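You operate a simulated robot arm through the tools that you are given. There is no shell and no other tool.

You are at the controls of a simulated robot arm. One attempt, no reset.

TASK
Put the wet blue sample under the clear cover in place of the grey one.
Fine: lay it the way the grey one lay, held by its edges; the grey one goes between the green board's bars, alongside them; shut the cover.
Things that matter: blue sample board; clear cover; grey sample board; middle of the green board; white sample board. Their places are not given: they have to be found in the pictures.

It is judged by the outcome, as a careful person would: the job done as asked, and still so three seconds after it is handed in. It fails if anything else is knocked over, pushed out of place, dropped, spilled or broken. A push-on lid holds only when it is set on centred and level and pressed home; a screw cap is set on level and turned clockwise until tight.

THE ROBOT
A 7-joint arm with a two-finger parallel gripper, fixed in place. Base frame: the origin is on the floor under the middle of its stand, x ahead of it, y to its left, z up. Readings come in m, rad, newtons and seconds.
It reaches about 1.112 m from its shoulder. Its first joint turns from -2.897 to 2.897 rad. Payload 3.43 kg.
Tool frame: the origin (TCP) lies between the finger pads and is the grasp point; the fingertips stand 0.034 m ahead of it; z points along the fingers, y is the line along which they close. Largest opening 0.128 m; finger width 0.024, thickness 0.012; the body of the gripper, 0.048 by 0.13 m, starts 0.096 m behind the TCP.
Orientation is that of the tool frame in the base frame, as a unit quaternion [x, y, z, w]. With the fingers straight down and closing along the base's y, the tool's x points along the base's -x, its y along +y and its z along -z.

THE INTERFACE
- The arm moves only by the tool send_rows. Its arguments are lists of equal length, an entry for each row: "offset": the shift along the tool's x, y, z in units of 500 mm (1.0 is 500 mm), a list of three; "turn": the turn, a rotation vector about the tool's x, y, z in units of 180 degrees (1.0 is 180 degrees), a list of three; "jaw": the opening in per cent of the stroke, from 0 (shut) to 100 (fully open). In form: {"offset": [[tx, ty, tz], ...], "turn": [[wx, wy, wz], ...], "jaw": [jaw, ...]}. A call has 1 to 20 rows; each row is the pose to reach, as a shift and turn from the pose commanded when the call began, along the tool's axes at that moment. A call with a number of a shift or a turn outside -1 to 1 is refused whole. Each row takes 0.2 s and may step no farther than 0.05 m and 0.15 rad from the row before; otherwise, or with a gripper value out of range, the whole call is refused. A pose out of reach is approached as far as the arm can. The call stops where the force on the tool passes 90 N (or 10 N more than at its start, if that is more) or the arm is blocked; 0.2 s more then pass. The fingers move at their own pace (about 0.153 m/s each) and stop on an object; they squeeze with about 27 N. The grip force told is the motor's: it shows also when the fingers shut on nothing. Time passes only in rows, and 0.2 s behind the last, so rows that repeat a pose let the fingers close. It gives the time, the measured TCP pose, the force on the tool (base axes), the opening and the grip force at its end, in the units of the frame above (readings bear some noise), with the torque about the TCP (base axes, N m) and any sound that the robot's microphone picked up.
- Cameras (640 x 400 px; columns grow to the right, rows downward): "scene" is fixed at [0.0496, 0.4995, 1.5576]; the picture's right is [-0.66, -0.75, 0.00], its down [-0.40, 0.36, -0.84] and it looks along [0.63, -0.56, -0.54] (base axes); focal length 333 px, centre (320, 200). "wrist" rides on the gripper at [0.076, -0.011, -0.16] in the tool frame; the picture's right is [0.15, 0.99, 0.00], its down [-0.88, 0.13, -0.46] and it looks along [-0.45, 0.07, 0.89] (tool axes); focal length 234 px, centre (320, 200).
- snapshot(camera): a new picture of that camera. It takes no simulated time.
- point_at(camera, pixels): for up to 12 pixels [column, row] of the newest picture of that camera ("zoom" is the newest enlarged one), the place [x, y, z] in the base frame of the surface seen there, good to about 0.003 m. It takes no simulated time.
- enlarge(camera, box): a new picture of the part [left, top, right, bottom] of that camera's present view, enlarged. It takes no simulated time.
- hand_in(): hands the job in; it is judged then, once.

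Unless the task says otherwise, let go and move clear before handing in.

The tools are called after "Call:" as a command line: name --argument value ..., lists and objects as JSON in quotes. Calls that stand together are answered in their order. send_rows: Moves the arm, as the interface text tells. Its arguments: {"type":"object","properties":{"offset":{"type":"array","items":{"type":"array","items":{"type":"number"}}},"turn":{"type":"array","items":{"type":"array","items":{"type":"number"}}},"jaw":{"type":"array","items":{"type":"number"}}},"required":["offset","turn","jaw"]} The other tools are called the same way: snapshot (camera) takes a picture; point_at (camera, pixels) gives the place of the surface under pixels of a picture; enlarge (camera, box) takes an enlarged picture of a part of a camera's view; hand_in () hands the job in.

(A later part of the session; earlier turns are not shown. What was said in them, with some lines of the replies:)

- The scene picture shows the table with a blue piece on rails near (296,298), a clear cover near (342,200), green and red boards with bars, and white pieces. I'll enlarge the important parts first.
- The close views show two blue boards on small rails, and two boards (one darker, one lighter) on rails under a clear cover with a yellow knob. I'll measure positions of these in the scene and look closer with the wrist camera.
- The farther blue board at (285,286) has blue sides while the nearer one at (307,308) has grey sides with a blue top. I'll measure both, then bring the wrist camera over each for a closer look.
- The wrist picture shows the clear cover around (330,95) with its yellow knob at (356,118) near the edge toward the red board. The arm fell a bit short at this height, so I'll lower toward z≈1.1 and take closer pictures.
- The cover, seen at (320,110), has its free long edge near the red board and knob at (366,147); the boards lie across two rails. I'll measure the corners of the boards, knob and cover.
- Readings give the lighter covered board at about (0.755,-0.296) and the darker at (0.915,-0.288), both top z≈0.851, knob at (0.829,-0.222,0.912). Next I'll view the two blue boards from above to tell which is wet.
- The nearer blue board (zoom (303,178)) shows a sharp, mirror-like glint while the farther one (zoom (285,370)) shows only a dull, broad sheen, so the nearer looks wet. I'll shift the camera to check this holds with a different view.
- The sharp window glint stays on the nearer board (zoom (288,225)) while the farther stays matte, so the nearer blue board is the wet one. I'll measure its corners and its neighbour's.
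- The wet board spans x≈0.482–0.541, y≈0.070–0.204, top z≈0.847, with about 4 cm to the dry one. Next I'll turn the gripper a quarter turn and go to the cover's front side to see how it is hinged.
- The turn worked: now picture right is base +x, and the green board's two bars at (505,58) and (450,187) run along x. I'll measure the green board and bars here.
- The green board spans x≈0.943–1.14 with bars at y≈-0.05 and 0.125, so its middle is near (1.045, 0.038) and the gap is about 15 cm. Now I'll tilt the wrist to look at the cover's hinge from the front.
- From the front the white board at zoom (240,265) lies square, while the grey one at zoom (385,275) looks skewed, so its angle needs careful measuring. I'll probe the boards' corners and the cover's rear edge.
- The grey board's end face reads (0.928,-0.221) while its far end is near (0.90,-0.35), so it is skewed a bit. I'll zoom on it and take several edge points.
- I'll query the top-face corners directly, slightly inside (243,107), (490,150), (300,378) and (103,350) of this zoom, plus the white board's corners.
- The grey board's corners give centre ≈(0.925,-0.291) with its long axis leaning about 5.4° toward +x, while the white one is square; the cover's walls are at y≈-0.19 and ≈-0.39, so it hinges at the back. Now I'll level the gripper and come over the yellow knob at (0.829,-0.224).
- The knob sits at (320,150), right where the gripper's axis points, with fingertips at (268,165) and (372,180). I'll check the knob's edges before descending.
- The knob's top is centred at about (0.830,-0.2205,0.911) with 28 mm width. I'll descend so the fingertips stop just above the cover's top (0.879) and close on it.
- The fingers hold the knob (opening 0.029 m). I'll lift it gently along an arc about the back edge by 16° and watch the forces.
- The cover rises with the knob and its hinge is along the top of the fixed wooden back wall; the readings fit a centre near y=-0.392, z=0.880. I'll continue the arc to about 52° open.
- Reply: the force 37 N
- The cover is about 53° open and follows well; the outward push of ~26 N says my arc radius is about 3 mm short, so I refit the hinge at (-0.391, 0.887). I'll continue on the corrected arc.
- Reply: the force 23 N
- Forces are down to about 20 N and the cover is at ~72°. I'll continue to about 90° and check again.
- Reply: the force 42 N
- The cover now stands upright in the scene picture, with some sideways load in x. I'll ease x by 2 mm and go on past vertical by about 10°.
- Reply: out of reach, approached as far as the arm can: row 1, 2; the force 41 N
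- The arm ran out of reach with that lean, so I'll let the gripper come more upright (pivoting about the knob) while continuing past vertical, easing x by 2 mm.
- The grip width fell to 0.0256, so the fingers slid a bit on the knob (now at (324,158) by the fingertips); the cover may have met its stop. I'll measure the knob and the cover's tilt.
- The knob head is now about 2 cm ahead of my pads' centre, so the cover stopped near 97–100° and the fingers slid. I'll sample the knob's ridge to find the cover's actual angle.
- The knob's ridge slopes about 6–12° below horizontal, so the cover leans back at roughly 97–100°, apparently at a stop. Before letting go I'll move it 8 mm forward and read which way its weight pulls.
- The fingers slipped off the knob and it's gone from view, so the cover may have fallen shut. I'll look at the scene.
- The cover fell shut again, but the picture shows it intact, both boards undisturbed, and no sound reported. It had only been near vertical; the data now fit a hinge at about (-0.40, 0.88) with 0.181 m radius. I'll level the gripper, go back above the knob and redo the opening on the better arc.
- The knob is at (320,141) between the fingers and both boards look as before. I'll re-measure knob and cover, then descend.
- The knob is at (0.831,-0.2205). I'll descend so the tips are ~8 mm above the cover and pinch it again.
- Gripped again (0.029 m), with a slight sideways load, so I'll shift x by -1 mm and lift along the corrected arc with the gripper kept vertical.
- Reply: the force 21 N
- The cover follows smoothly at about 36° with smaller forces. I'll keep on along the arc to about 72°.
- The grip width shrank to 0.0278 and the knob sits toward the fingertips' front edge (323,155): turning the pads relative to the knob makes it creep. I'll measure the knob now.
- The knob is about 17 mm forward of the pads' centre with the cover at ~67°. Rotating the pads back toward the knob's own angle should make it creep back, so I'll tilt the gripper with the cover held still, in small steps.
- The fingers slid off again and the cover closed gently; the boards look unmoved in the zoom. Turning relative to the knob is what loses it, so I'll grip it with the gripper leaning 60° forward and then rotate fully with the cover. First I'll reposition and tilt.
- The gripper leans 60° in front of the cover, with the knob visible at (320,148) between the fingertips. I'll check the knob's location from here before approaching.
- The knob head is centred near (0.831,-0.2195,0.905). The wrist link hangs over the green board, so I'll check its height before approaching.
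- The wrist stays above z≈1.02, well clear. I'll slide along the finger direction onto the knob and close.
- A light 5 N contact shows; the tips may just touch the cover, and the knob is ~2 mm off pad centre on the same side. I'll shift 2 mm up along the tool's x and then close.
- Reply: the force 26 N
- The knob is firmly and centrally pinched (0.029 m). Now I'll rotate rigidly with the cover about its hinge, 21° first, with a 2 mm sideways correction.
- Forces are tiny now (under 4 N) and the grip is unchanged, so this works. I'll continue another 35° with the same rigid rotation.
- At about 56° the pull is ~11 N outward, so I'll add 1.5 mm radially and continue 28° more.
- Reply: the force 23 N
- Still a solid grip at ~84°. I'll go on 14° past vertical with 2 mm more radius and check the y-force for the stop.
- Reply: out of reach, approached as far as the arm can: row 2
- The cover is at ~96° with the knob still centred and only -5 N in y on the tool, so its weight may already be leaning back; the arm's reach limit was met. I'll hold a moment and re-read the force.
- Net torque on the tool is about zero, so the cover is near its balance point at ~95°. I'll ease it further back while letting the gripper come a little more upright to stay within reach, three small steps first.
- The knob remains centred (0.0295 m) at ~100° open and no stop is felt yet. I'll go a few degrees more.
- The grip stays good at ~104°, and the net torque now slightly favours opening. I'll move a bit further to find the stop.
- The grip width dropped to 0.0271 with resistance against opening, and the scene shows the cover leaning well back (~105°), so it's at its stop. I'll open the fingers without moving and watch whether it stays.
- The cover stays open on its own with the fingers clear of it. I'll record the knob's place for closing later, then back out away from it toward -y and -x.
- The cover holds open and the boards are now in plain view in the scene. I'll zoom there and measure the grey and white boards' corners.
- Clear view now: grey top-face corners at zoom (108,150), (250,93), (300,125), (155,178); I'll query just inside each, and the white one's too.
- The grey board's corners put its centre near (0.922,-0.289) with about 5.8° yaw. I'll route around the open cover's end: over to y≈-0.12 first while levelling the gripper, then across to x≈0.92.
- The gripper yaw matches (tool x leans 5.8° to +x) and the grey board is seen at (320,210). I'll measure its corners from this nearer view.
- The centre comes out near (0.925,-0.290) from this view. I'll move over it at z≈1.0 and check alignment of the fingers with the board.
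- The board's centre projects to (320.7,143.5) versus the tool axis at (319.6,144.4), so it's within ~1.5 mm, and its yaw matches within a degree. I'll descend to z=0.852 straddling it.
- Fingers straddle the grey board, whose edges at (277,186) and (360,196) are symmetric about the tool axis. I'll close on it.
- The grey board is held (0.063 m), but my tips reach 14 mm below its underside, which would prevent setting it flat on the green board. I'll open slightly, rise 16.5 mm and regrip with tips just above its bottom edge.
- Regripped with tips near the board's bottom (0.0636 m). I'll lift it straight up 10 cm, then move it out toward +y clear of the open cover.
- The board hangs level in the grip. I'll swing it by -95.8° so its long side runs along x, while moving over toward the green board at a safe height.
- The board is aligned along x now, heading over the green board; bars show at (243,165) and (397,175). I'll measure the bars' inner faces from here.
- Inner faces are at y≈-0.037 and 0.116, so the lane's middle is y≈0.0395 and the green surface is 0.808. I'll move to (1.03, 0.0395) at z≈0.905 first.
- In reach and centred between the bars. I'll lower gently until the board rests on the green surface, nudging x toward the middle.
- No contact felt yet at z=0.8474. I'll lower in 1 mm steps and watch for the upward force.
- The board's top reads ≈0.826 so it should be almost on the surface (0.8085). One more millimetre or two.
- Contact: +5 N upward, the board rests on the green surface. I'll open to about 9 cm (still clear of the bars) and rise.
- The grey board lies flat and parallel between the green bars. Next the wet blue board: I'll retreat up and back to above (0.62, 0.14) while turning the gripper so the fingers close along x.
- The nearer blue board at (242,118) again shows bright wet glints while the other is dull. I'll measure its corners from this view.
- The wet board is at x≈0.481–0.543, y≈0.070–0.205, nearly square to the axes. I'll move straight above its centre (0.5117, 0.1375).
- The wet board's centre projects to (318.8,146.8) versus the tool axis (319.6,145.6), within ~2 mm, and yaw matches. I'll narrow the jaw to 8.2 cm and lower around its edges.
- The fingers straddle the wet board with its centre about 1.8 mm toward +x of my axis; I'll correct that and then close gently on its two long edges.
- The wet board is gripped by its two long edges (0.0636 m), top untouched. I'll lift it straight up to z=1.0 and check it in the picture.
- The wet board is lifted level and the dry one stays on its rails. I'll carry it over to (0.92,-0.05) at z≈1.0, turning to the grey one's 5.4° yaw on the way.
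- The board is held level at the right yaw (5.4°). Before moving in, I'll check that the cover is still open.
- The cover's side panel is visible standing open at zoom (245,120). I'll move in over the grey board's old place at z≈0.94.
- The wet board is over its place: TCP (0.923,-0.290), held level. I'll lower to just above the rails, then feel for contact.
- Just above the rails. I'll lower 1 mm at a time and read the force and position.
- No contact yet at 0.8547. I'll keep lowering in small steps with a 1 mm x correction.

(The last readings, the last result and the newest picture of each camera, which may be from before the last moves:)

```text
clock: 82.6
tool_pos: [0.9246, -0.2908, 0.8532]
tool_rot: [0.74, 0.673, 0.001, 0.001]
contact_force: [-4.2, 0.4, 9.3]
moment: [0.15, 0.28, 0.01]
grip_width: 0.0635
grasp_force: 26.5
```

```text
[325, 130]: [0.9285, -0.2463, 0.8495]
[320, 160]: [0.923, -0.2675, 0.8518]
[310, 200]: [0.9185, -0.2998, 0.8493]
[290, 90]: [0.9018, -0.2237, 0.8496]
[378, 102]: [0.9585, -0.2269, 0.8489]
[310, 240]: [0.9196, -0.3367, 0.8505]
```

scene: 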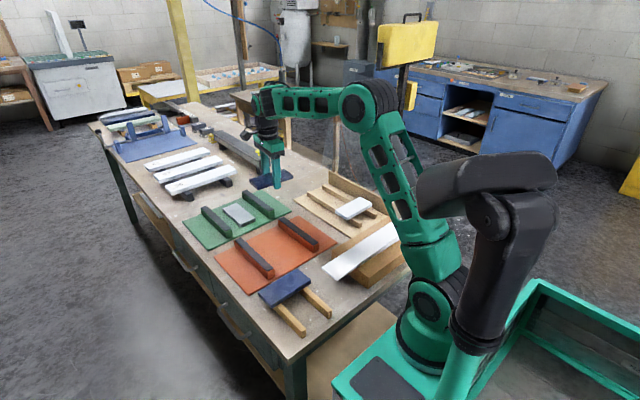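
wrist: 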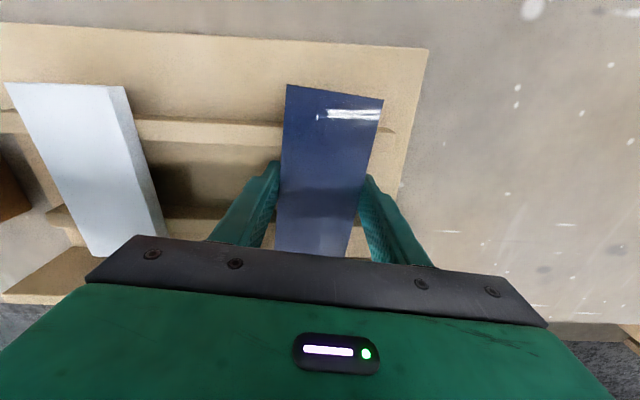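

The board is down on the rails (+9 N, top at z≈0.850). I'll open the fingers and rise straight up.

Call:
send_rows --offset '[[0, 0, 0], [0, 0, 0], [0, 0, 0], [0, 0, -0.05], [0, 0, -0.13], [0, 0, -0.2]]' --turn '[[0, 0, 0], [0, 0, 0], [0, 0, 0], [0, 0, 0], [0, 0, 0], [0, 0, 0]]' --jaw '[55, 66, 66, 66, 66, 66]'

Call:
snapshot --camera "wrist"

Call:
enlarge --camera "wrist" --box '[100, 40, 420, 240]'

Call:
point_at --camera "wrist" --pixels '[[300, 86], [352, 93], [290, 200], [338, 203], [320, 140]]'

```text
clock: 84.0
tool_pos: [0.9237, -0.2913, 0.9507]
tool_rot: [0.74, 0.673, 0.0, 0.001]
contact_force: [0.7, -1.0, 0.5]
moment: [0.02, 0.03, 0.04]
grip_width: 0.0844
grasp_force: 0.1
```

```text
taken
```

wrist: 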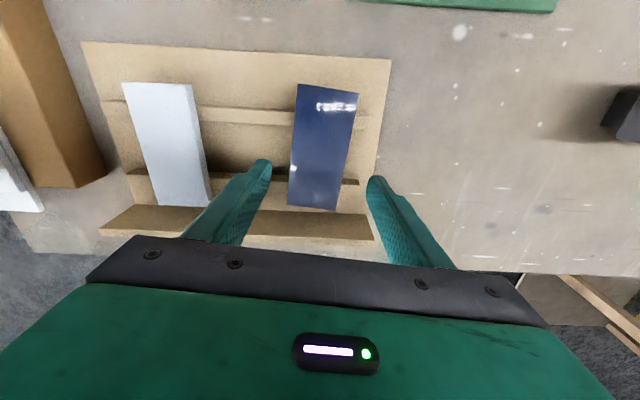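

```text
2.00 times, centred on (260, 140) of wrist
```

zoom: 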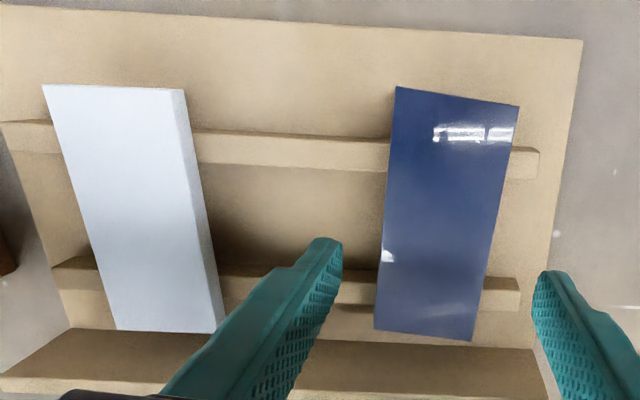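

```text
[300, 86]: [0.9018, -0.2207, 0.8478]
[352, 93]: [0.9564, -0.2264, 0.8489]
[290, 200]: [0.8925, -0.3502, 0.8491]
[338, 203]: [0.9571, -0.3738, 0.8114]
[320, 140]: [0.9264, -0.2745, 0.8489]
```

The wet blue board lies just where the grey one did (corner (0.902,-0.221) vs (0.902,-0.2215) before), wet face up. Now to shut the cover: I'll back out the way I came, around the cover's end, to reach the knob from behind.

Call:
send_rows --offset '[[0.08, -0.0076, -0.02], [0.16, -0.0152, -0.04], [0.24, -0.0228, -0.06], [0.32, -0.0304, -0.08], [0.3984, -0.0379, -0.1]]' --turn '[[0, 0, 0], [0, 0, 0], [0, 0, 0], [0, 0, 0], [0, 0, 0]]' --jaw '[66, 66, 66, 66, 66]'

Call:
send_rows --offset '[[-0.0081, -0.0852, -0.0111], [-0.0162, -0.1704, -0.0222], [-0.0243, -0.2557, -0.0333], [-0.0324, -0.3409, -0.0444], [-0.0405, -0.4261, -0.0556], [-0.0486, -0.5113, -0.0667], [-0.0567, -0.5966, -0.0778], [-0.0648, -0.6818, -0.0889], [-0.0729, -0.767, -0.1]]' --turn '[[0, 0, -0.0034], [0, 0, -0.0067], [0, 0, -0.0101], [0, 0, -0.0134], [0, 0, -0.0168], [0, 0, -0.0201], [0, 0, -0.0235], [0, 0, -0.0268], [0, 0, -0.0302]]' --jaw '[66, 66, 66, 66, 66, 66, 66, 66, 66]'

Call:
snapshot --camera "scene"

```text
clock: 85.2
tool_pos: [0.9224, -0.091, 1.0022]
tool_rot: [0.74, 0.673, -0.001, 0.001]
contact_force: [0.1, 0.5, -1.6]
moment: [0.05, 0.03, 0.02]
grip_width: 0.0846
grasp_force: 0.1
```

```text
clock: 87.2
tool_pos: [0.5376, -0.0933, 1.053]
tool_rot: [0.707, 0.707, -0.001, 0.001]
contact_force: [0.8, 0.0, -0.4]
moment: [0.0, 0.06, -0.03]
grip_width: 0.0844
grasp_force: 0.1
```

```text
taken
```

scene: 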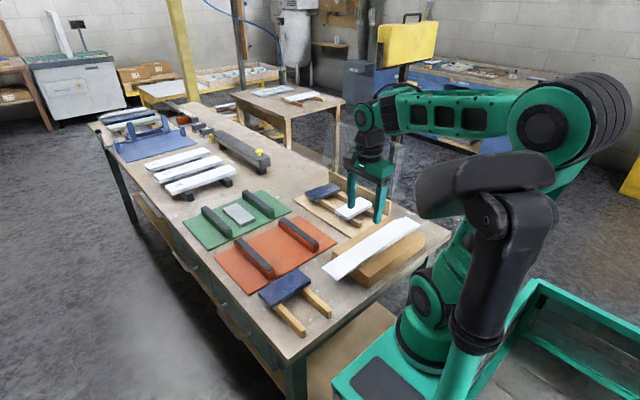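

Everything is in place: blue on the tray rails at (322,190), grey between the green bars. Now I'll move around to the back side of the cover (y≈-0.52) and lean the gripper 10°.

Call:
send_rows --offset '[[-0.086, 0, 0], [-0.172, 0, 0], [-0.258, 0, 0], [-0.344, 0, 0], [-0.43, 0, 0], [-0.516, 0, 0], [-0.602, 0, 0], [-0.688, 0, 0], [-0.774, 0, 0], [-0.854, 0, 0]]' --turn '[[0, 0.0056, 0], [0, 0.0111, 0], [0, 0.0167, 0], [0, 0.0222, 0], [0, 0.0278, 0], [0, 0.0333, 0], [0, 0.0389, 0], [0, 0.0444, 0], [0, 0.05, 0], [0, 0.0556, 0]]' --jaw '[66, 66, 66, 66, 66, 66, 66, 66, 66, 66]'

Call:
snapshot --camera "wrist"

Call:
snapshot --camera "scene"

```text
clock: 89.4
tool_pos: [0.5385, -0.5183, 1.0546]
tool_rot: [0.703, 0.705, 0.063, -0.061]
contact_force: [0.5, 0.6, -0.3]
moment: [-0.09, 0.04, 0.02]
grip_width: 0.0844
grasp_force: 0.0
```

```text
taken
```

wrist: 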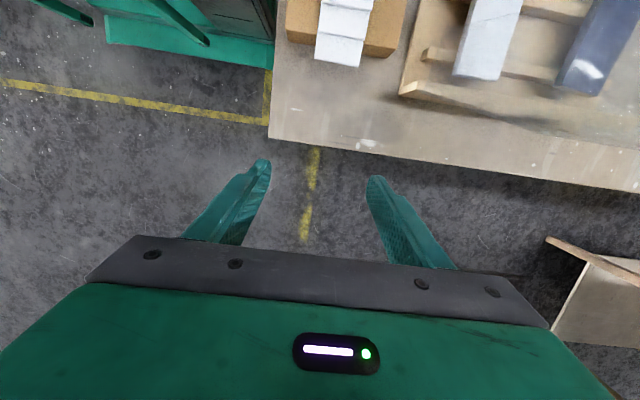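

```text
taken
```

scene: 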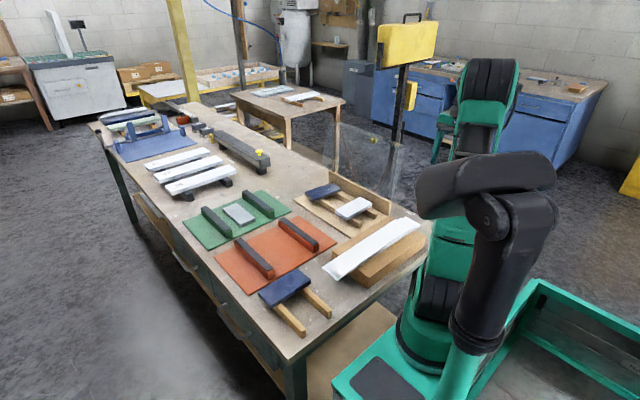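

The cover and its knob (scene (374,139)) are unobstructed now. I'll measure the knob's exact position with the scene camera.

Call:
enlarge --camera "scene" --box '[355, 122, 395, 150]'

Call:
enlarge --camera "scene" --box '[280, 110, 420, 220]'

Call:
point_at --camera "scene" --pixels '[[374, 139], [375, 139], [376, 139], [373, 138], [377, 140], [375, 141], [374, 137]]'

```text
14.29 times, centred on (375, 136) of scene
```

zoom: 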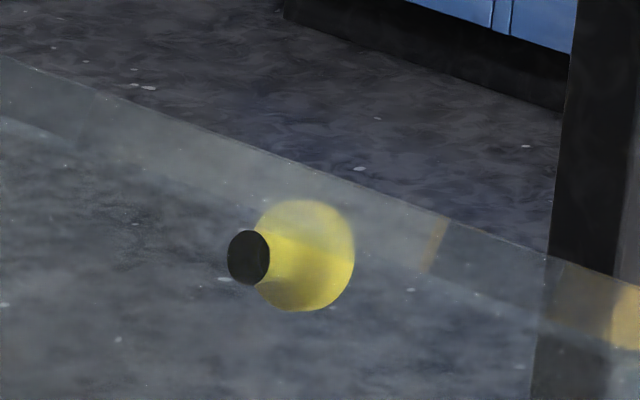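

```text
3.64 times, centred on (350, 165) of scene
```

zoom: 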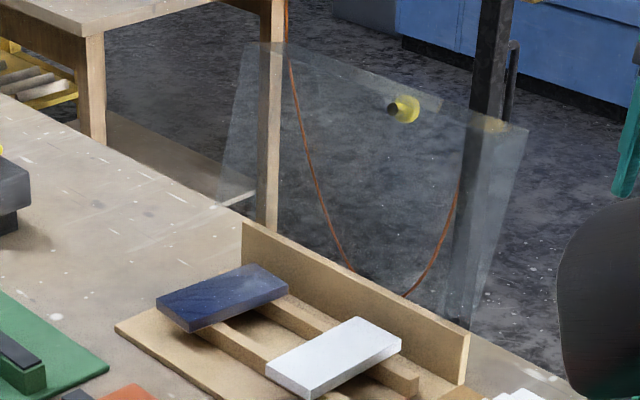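

```text
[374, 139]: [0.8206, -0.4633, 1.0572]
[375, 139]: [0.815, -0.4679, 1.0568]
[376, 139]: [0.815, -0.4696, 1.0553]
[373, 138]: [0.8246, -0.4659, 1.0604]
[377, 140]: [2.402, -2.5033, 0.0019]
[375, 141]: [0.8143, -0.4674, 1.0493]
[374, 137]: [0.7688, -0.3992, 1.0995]
```

The knob is still at about (0.83,-0.467,1.05). I'll come alongside from the end at y≈-0.505, then line up behind it and look.

Call:
send_rows --offset '[[0.0045, 0.085, 0], [0.009, 0.17, 0], [0.0135, 0.255, 0], [0.018, 0.34, 0], [0.0225, 0.42, 0], [0.027, 0.503, 0], [0.0376, 0.56, -0.0023], [0.0376, 0.584, -0.0023], [0.0376, 0.584, -0.0023]]' --turn '[[0, 0, 0], [0, 0, 0], [0, 0, 0], [0, 0, 0], [0, 0, 0], [0, 0, 0], [0, 0, 0], [0, 0, 0], [0, 0, 0]]' --jaw '[66, 66, 66, 66, 66, 66, 66, 66, 66]'

Call:
snapshot --camera "wrist"

Call:
enlarge --camera "wrist" --box '[230, 90, 410, 240]'

Call:
point_at --camera "zoom" --pixels '[[320, 180], [320, 200], [320, 160], [320, 140], [300, 180], [340, 180]]'

```text
clock: 91.4
tool_pos: [0.8306, -0.5004, 1.0584]
tool_rot: [0.704, 0.705, 0.062, -0.062]
contact_force: [-0.5, 0.5, -0.2]
moment: [0.01, 0.02, -0.02]
grip_width: 0.0844
grasp_force: 0.0
```

```text
taken
```

wrist: 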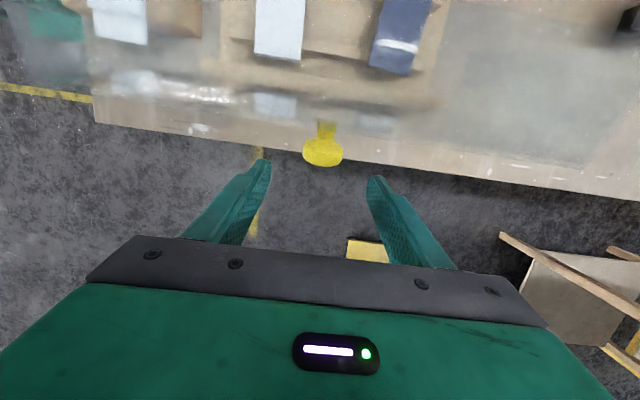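

```text
2.67 times, centred on (320, 165) of wrist
```

zoom: 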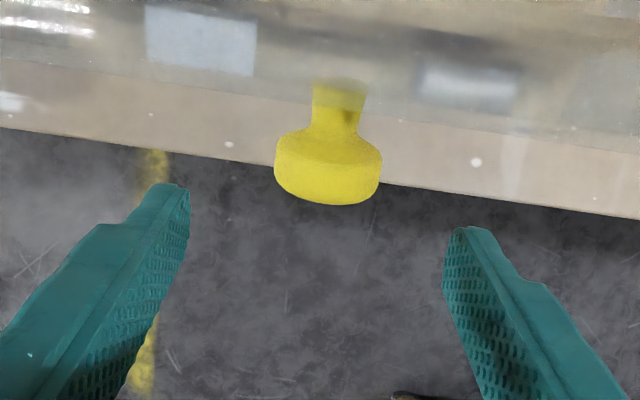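

```text
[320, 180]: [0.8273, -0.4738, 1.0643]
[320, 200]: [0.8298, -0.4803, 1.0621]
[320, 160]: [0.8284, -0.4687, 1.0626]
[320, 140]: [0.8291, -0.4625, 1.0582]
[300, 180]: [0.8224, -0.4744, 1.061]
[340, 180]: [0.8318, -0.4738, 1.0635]
```

The knob head is centred near y=-0.471, z=1.049, right between the fingers. I'll move forward onto it and close.

Call:
send_rows --offset '[[0.0274, -0.001, 0.002], [0.0548, -0.002, 0.004], [0.0548, -0.002, 0.004]]' --turn '[[0, 0, 0], [0, 0, 0], [0, 0, 0]]' --jaw '[66, 66, 66]'

Call:
enlarge --camera "wrist" --box '[230, 90, 410, 240]'

Call:
send_rows --offset '[[0, 0, 0], [0, 0, 0], [0, 0, 0], [0, 0, 0]]' --turn '[[0, 0, 0], [0, 0, 0], [0, 0, 0], [0, 0, 0]]' --jaw '[40, 20, 5, 5]'

Call:
enlarge --camera "wrist" --box '[270, 120, 370, 210]'

```text
clock: 92.2
tool_pos: [0.8311, -0.4731, 1.0602]
tool_rot: [0.703, 0.706, 0.061, -0.06]
contact_force: [-0.1, -0.3, 0.1]
moment: [0.01, 0.05, 0.02]
grip_width: 0.0844
grasp_force: 0.0
```

```text
2.67 times, centred on (320, 165) of wrist
```

zoom: 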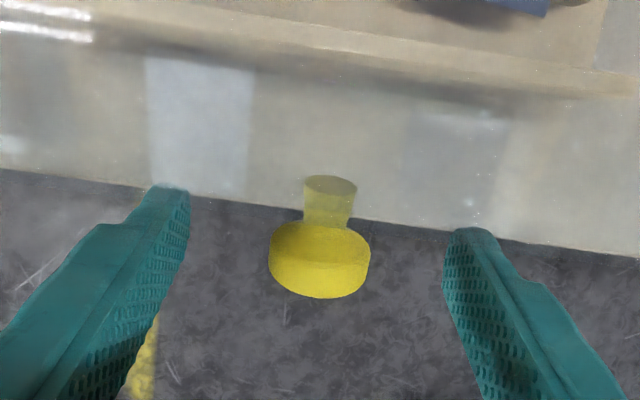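

```text
clock: 93.2
tool_pos: [0.8313, -0.4736, 1.0603]
tool_rot: [0.704, 0.705, 0.061, -0.061]
contact_force: [-5.8, 1.1, -1.0]
moment: [0.05, 0.09, 0.0]
grip_width: 0.0292
grasp_force: 45.4
```

```text
4.44 times, centred on (320, 165) of wrist
```

zoom: 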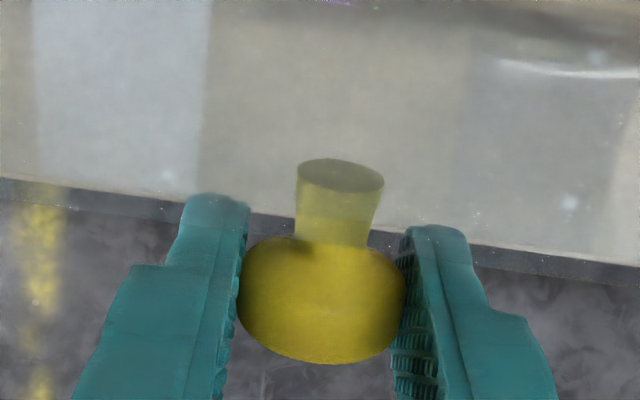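

The knob is gripped centrally (0.0292 m). Refit hinge: (-0.3998, 0.8828), radius 0.1812. I'll bring the cover forward along that arc, leaning the gripper along, first 21°.

Call:
send_rows --offset '[[0.047, 0, -0.0076], [0.0932, 0, -0.0095], [0.1391, 0, -0.0058]]' --turn '[[0, -0.025, 0], [0, -0.0508, 0], [0, -0.0765, 0]]' --jaw '[5, 5, 5]'

Call:
enlarge --camera "wrist" --box '[270, 120, 370, 210]'

```text
clock: 94.0
tool_pos: [0.8303, -0.402, 1.0733]
tool_rot: [0.705, 0.709, -0.023, 0.022]
contact_force: [11.8, 1.0, -5.9]
moment: [0.27, -0.2, -0.01]
grip_width: 0.0296
grasp_force: 45.5
```

```text
4.44 times, centred on (320, 165) of wrist
```

zoom: 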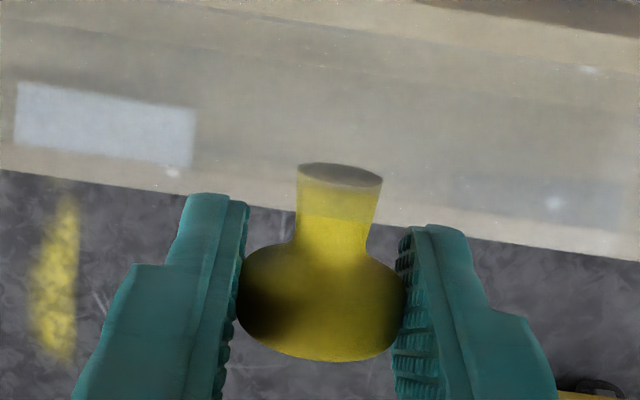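

The cover follows nicely with under 15 N and the knob centred. I'll continue another ~28°.

Call:
send_rows --offset '[[0.0452, 0, -0.0023], [0.0907, 0, 0.0015], [0.136, 0, 0.0106], [0.1797, 0, 0.0253]]' --turn '[[0, -0.0257, 0], [0, -0.0513, 0], [0, -0.0771, 0], [0, -0.1027, 0]]' --jaw '[5, 5, 5, 5]'

Call:
enlarge --camera "wrist" --box '[270, 120, 370, 210]'

```text
clock: 95.0
tool_pos: [0.8303, -0.3154, 1.0559]
tool_rot: [0.693, 0.695, -0.137, 0.136]
contact_force: [14.8, -5.7, -13.7]
moment: [-0.11, -0.37, 0.11]
grip_width: 0.0293
grasp_force: 45.0
```

```text
4.44 times, centred on (320, 165) of wrist
```

zoom: 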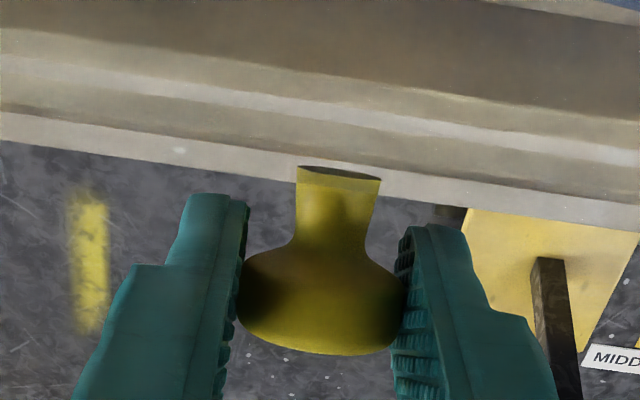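

Still well held at ~57°, with a mild inward pull, so I'll trim the radius 1.2 mm and continue down to ~29°.

Call:
send_rows --offset '[[0.0444, 0.001, 0.0081], [0.0889, 0.001, 0.019], [0.1317, 0.001, 0.0351], [0.172, 0.001, 0.0564]]' --turn '[[0, -0.0257, 0], [0, -0.0513, 0], [0, -0.0769, 0], [0, -0.1027, 0]]' --jaw '[5, 5, 5, 5]'

Call:
enlarge --camera "wrist" --box '[270, 120, 370, 210]'

Call:
snapshot --camera "scene"

```text
clock: 96.0
tool_pos: [0.8292, -0.2455, 0.9963]
tool_rot: [0.662, 0.664, -0.246, 0.246]
contact_force: [18.1, 4.2, 1.3]
moment: [-0.13, -0.37, 0.3]
grip_width: 0.0295
grasp_force: 45.3
```

```text
4.44 times, centred on (320, 165) of wrist
```

zoom: 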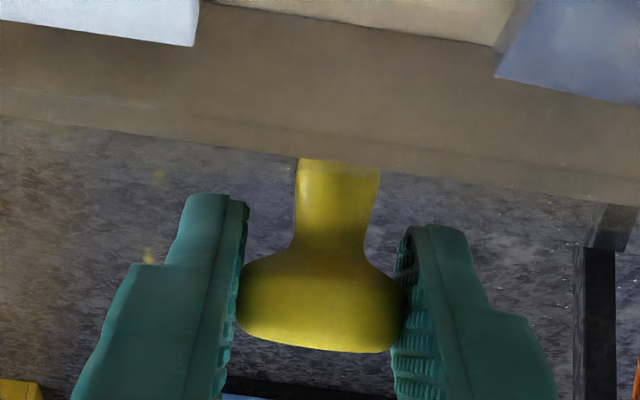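

```text
taken
```

scene: 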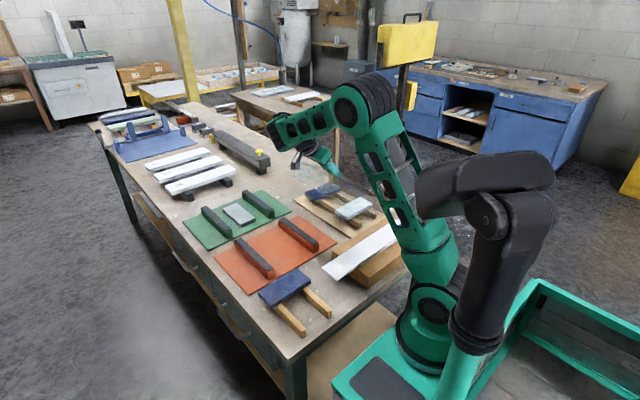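

About 28° remain and the grip is still centred. I'll lower on to about 4° and check.

Call:
send_rows --offset '[[0.0431, 0.001, 0.0114], [0.0853, 0.002, 0.0294], [0.1249, 0.002, 0.0523], [0.1465, 0.002, 0.0675]]' --turn '[[0, -0.0258, 0], [0, -0.0517, 0], [0, -0.0772, 0], [0, -0.0922, 0]]' --jaw '[5, 5, 5, 5]'

Call:
snapshot --camera "wrist"

Call:
enlarge --camera "scene" --box '[260, 140, 400, 240]'

```text
clock: 97.0
tool_pos: [0.8299, -0.2139, 0.9224]
tool_rot: [0.62, 0.621, -0.34, 0.339]
contact_force: [-11.3, 5.0, 1.4]
moment: [-0.4, 0.09, 0.05]
grip_width: 0.0293
grasp_force: 44.6
```

```text
taken
```

wrist: 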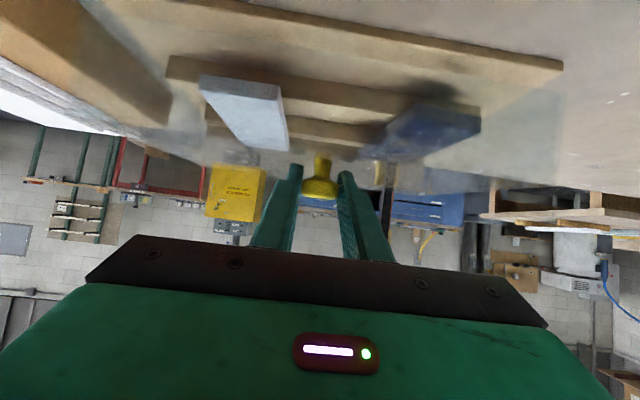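

```text
4.00 times, centred on (330, 190) of scene
```

zoom: 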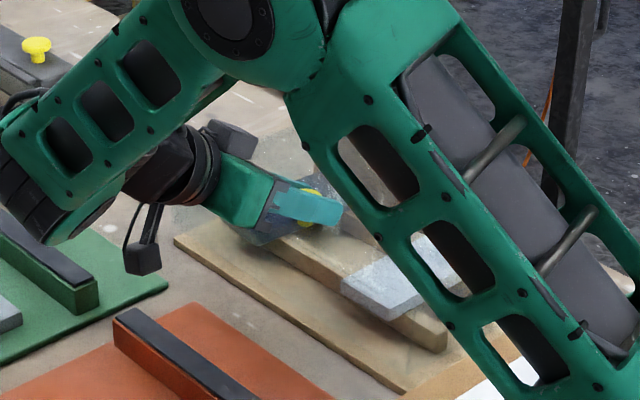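

Only ~4° remain. I'll lower the last bit and watch for the cover seating.

Call:
send_rows --offset '[[0.009, 0, 0.0031], [0.0179, 0, 0.0062], [0.0238, 0, 0.0088], [0.0238, 0, 0.0088]]' --turn '[[0, -0.0055, 0], [0, -0.0111, 0], [0, -0.0144, 0], [0, -0.0144, 0]]' --jaw '[5, 5, 5, 5]'

Call:
enlarge --camera "wrist" --box '[140, 0, 600, 220]'

```text
clock: 98.0
tool_pos: [0.8309, -0.2127, 0.9128]
tool_rot: [0.614, 0.611, -0.354, 0.354]
contact_force: [-21.6, -5.2, 2.0]
moment: [-1.21, 0.09, -0.22]
grip_width: 0.0291
grasp_force: 45.1
```

```text
1.39 times, centred on (370, 110) of wrist
```

zoom: 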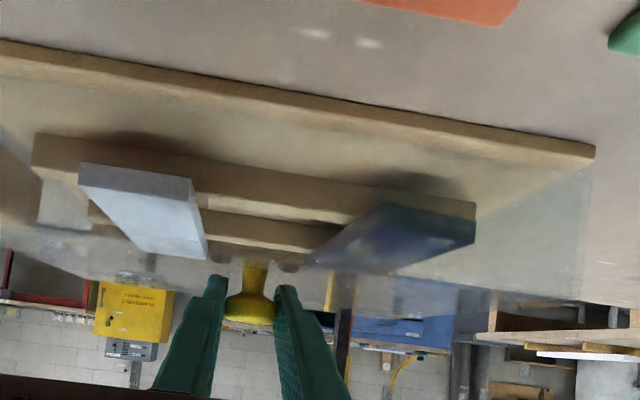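

The knob is ~2 mm above its shut height and no seating force yet. I'll lower 3 mm more.

Call:
send_rows --offset '[[0.003, -0.002, 0.001], [0.0057, -0.002, 0.0021], [0.0057, -0.002, 0.0021]]' --turn '[[0, 0, 0], [0, 0, 0], [0, 0, 0]]' --jaw '[5, 5, 5]'

```text
clock: 98.8
tool_pos: [0.8309, -0.2116, 0.9087]
tool_rot: [0.613, 0.612, -0.353, 0.354]
contact_force: [-15.0, -15.1, 2.0]
moment: [-1.42, 0.12, -0.13]
grip_width: 0.0291
grasp_force: 44.5
```

The knob is now at its shut height (≈0.903–0.905); some twist remains in the grip but the cover is down. I'll open the fingers and back straight off along the finger axis.

Call:
send_rows --offset '[[0, 0, 0], [0, 0, 0], [0, 0, 0]]' --turn '[[0, 0, 0], [0, 0, 0], [0, 0, 0]]' --jaw '[30, 50, 50]'

Call:
snapshot --camera "wrist"

Call:
point_at --camera "wrist" --pixels '[[318, 190], [318, 185], [318, 195], [320, 170], [300, 188], [336, 190]]'

```text
clock: 99.6
tool_pos: [0.8322, -0.2108, 0.9079]
tool_rot: [0.612, 0.613, -0.354, 0.354]
contact_force: [0.1, -0.4, -0.9]
moment: [0.03, 0.0, 0.0]
grip_width: 0.0643
grasp_force: 0.1
```

```text
taken
```

wrist: 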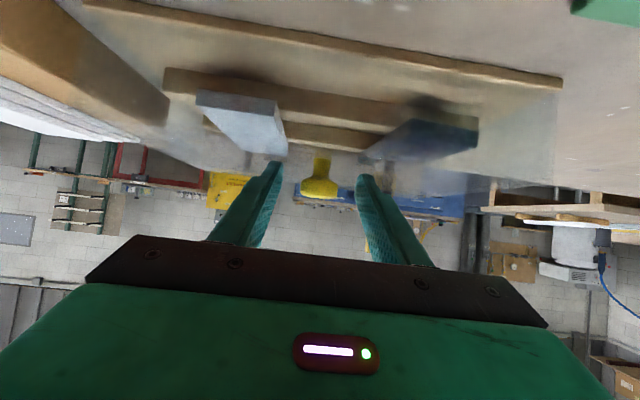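

```text
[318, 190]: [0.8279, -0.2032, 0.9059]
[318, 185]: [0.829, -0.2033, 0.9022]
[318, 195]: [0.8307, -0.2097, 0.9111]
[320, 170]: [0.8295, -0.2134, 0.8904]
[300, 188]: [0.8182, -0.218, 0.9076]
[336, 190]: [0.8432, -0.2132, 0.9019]
```

The knob top reads 0.911 again, the same as when shut. I'll back straight off, then raise and level the gripper well clear.

Call:
send_rows --offset '[[0, 0, -0.06], [0, 0, -0.15], [0, 0, -0.24]]' --turn '[[0, 0, 0], [0, 0, 0], [0, 0, 0]]' --jaw '[55, 55, 55]'

Call:
send_rows --offset '[[-0.04, -0.02, -0.03], [-0.08, -0.06, -0.06], [-0.12, -0.1, -0.09], [-0.16, -0.15, -0.12], [-0.18, -0.2, -0.15], [-0.18, -0.26, -0.18], [-0.18, -0.32, -0.2], [-0.18, -0.38, -0.2], [-0.18, -0.42, -0.2]]' --turn '[[0, 0.037, 0], [0, 0.0741, 0], [0, 0.1111, 0], [0, 0.1481, 0], [0, 0.1852, 0], [0, 0.2222, 0], [0, 0.2593, 0], [0, 0.2963, 0], [0, 0.3333, 0]]' --jaw '[55, 55, 55, 55, 55, 55, 55, 55, 55]'

Call:
snapshot --camera "scene"

Call:
snapshot --camera "wrist"

```text
clock: 100.4
tool_pos: [0.8289, -0.1074, 0.97]
tool_rot: [0.612, 0.612, -0.354, 0.354]
contact_force: [0.1, -0.4, 0.5]
moment: [0.02, 0.02, -0.04]
grip_width: 0.0704
grasp_force: 0.0
```

```text
clock: 102.4
tool_pos: [0.6184, -0.0667, 1.0965]
tool_rot: [0.707, 0.707, 0.0, -0.001]
contact_force: [1.2, 0.1, -0.2]
moment: [-0.01, 0.06, 0.01]
grip_width: 0.0704
grasp_force: 0.1
```

```text
taken
```

scene: 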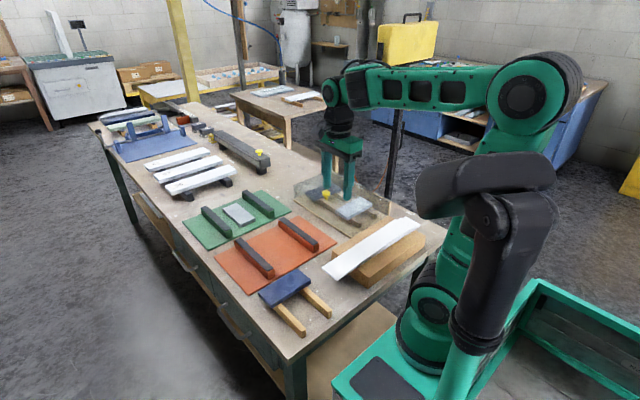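

```text
taken
```

wrist: 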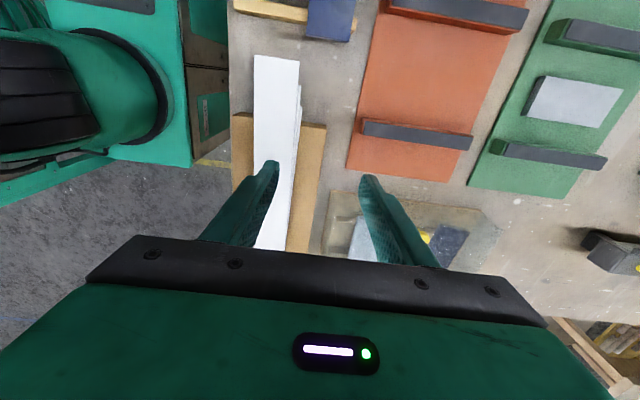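

The cover is shut with both boards under it. I'll move the arm aside for a clear last look at everything.

Call:
send_rows --offset '[[0, -0.05, -0.05], [0.04, -0.1, -0.08], [0.1, -0.15, -0.1], [0.18, -0.2, -0.1], [0.26, -0.22, -0.1], [0.34, -0.22, -0.1], [0.42, -0.22, -0.1], [0.5, -0.22, -0.1]]' --turn '[[0, 0, 0], [0, 0, 0], [0, 0, 0], [0, 0, 0], [0, 0, 0], [0, 0, 0], [0, 0, 0], [0, 0, 0]]' --jaw '[55, 55, 55, 55, 55, 55, 55, 55]'

Call:
snapshot --camera "scene"

Call:
enlarge --camera "scene" --box '[280, 160, 400, 235]'

Call:
point_at --camera "zoom" --pixels '[[248, 172], [75, 135], [75, 215], [182, 208], [325, 152], [278, 122], [220, 150], [390, 260]]'

```text
clock: 104.2
tool_pos: [0.5083, 0.1833, 1.147]
tool_rot: [0.708, 0.706, 0.0, 0.0]
contact_force: [0.3, -0.3, -0.6]
moment: [0.04, -0.06, -0.03]
grip_width: 0.0706
grasp_force: 0.0
```

```text
taken
```

scene: 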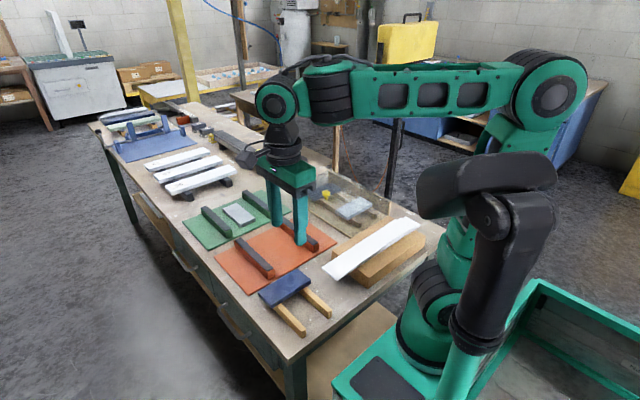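

```text
5.33 times, centred on (340, 198) of scene
```

zoom: 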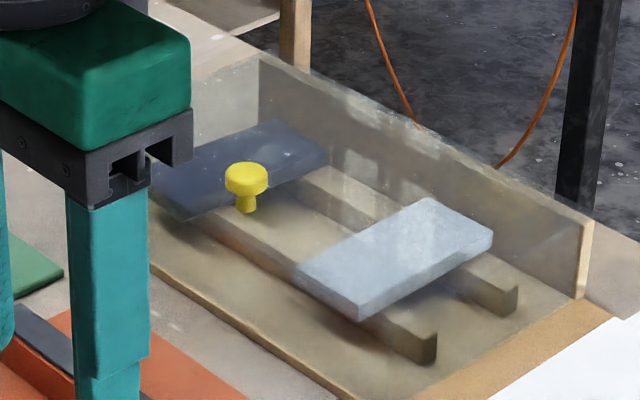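

```text
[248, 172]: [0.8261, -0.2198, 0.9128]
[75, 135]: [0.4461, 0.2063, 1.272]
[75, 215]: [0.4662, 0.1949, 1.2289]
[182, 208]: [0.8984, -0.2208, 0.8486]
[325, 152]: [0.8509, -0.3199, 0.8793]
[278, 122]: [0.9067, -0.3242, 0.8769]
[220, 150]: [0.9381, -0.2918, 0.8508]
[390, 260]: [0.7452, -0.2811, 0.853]
```

The knob's place (zoom (246,185), z 0.913) is identical to the start, the blue board lies where the grey did, and the white one is unmoved. One last look over the rest of the table.

Call:
enlarge --camera "scene" --box '[180, 180, 440, 345]'

Call:
snapshot --camera "wrist"

```text
2.42 times, centred on (310, 262) of scene
```

zoom: 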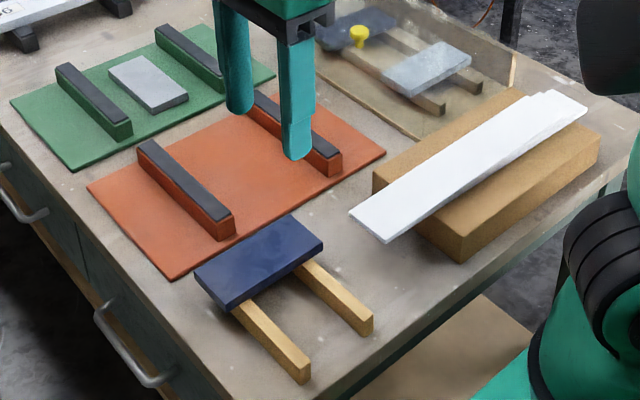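

```text
taken
```

wrist: 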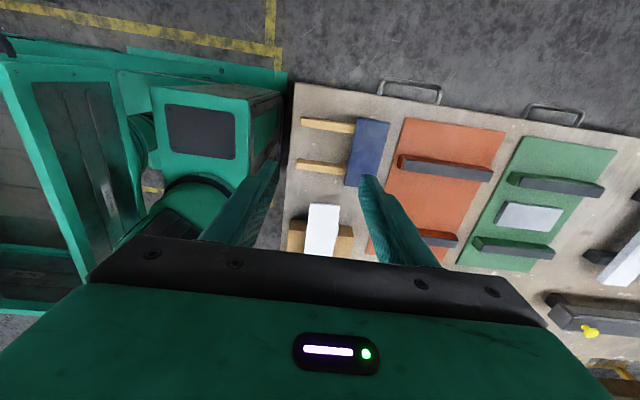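

The pictures show the job done: the wet blue board is under the shut cover where the grey one lay. The grey board is flat between the green bars and parallel to them, everything else is in place, and the gripper is clear. I'm handing it in.

Call:
hand_in

```text
The job is handed in.
```

The wet blue sample is under the clear cover in the grey one's place, and the cover is shut. I've handed the job in.

- **Which blue board:** I took the one nearer the robot. It showed sharp wet glints, while the other was dull.
- **Blue sample:** It lies wet face up, at the grey one's angle (about 5°) and within a few millimetres of its position. I held it only by its two long edges.
- **Grey sample:** It lies flat in the middle of the green board, between the bars and parallel to them.
- **Everything else:** The white sample under the cover, the dry blue board and the rest of the table look unchanged in the final pictures.

**Cover dropped twice:** On my first two tries at opening the cover, the knob slipped from the fingers and the cover fell shut. Only the grey and white samples were under it then. I saw no damage or movement, and no sound was reported. The third try opened it to its stop, and I later lowered it shut while holding the knob.
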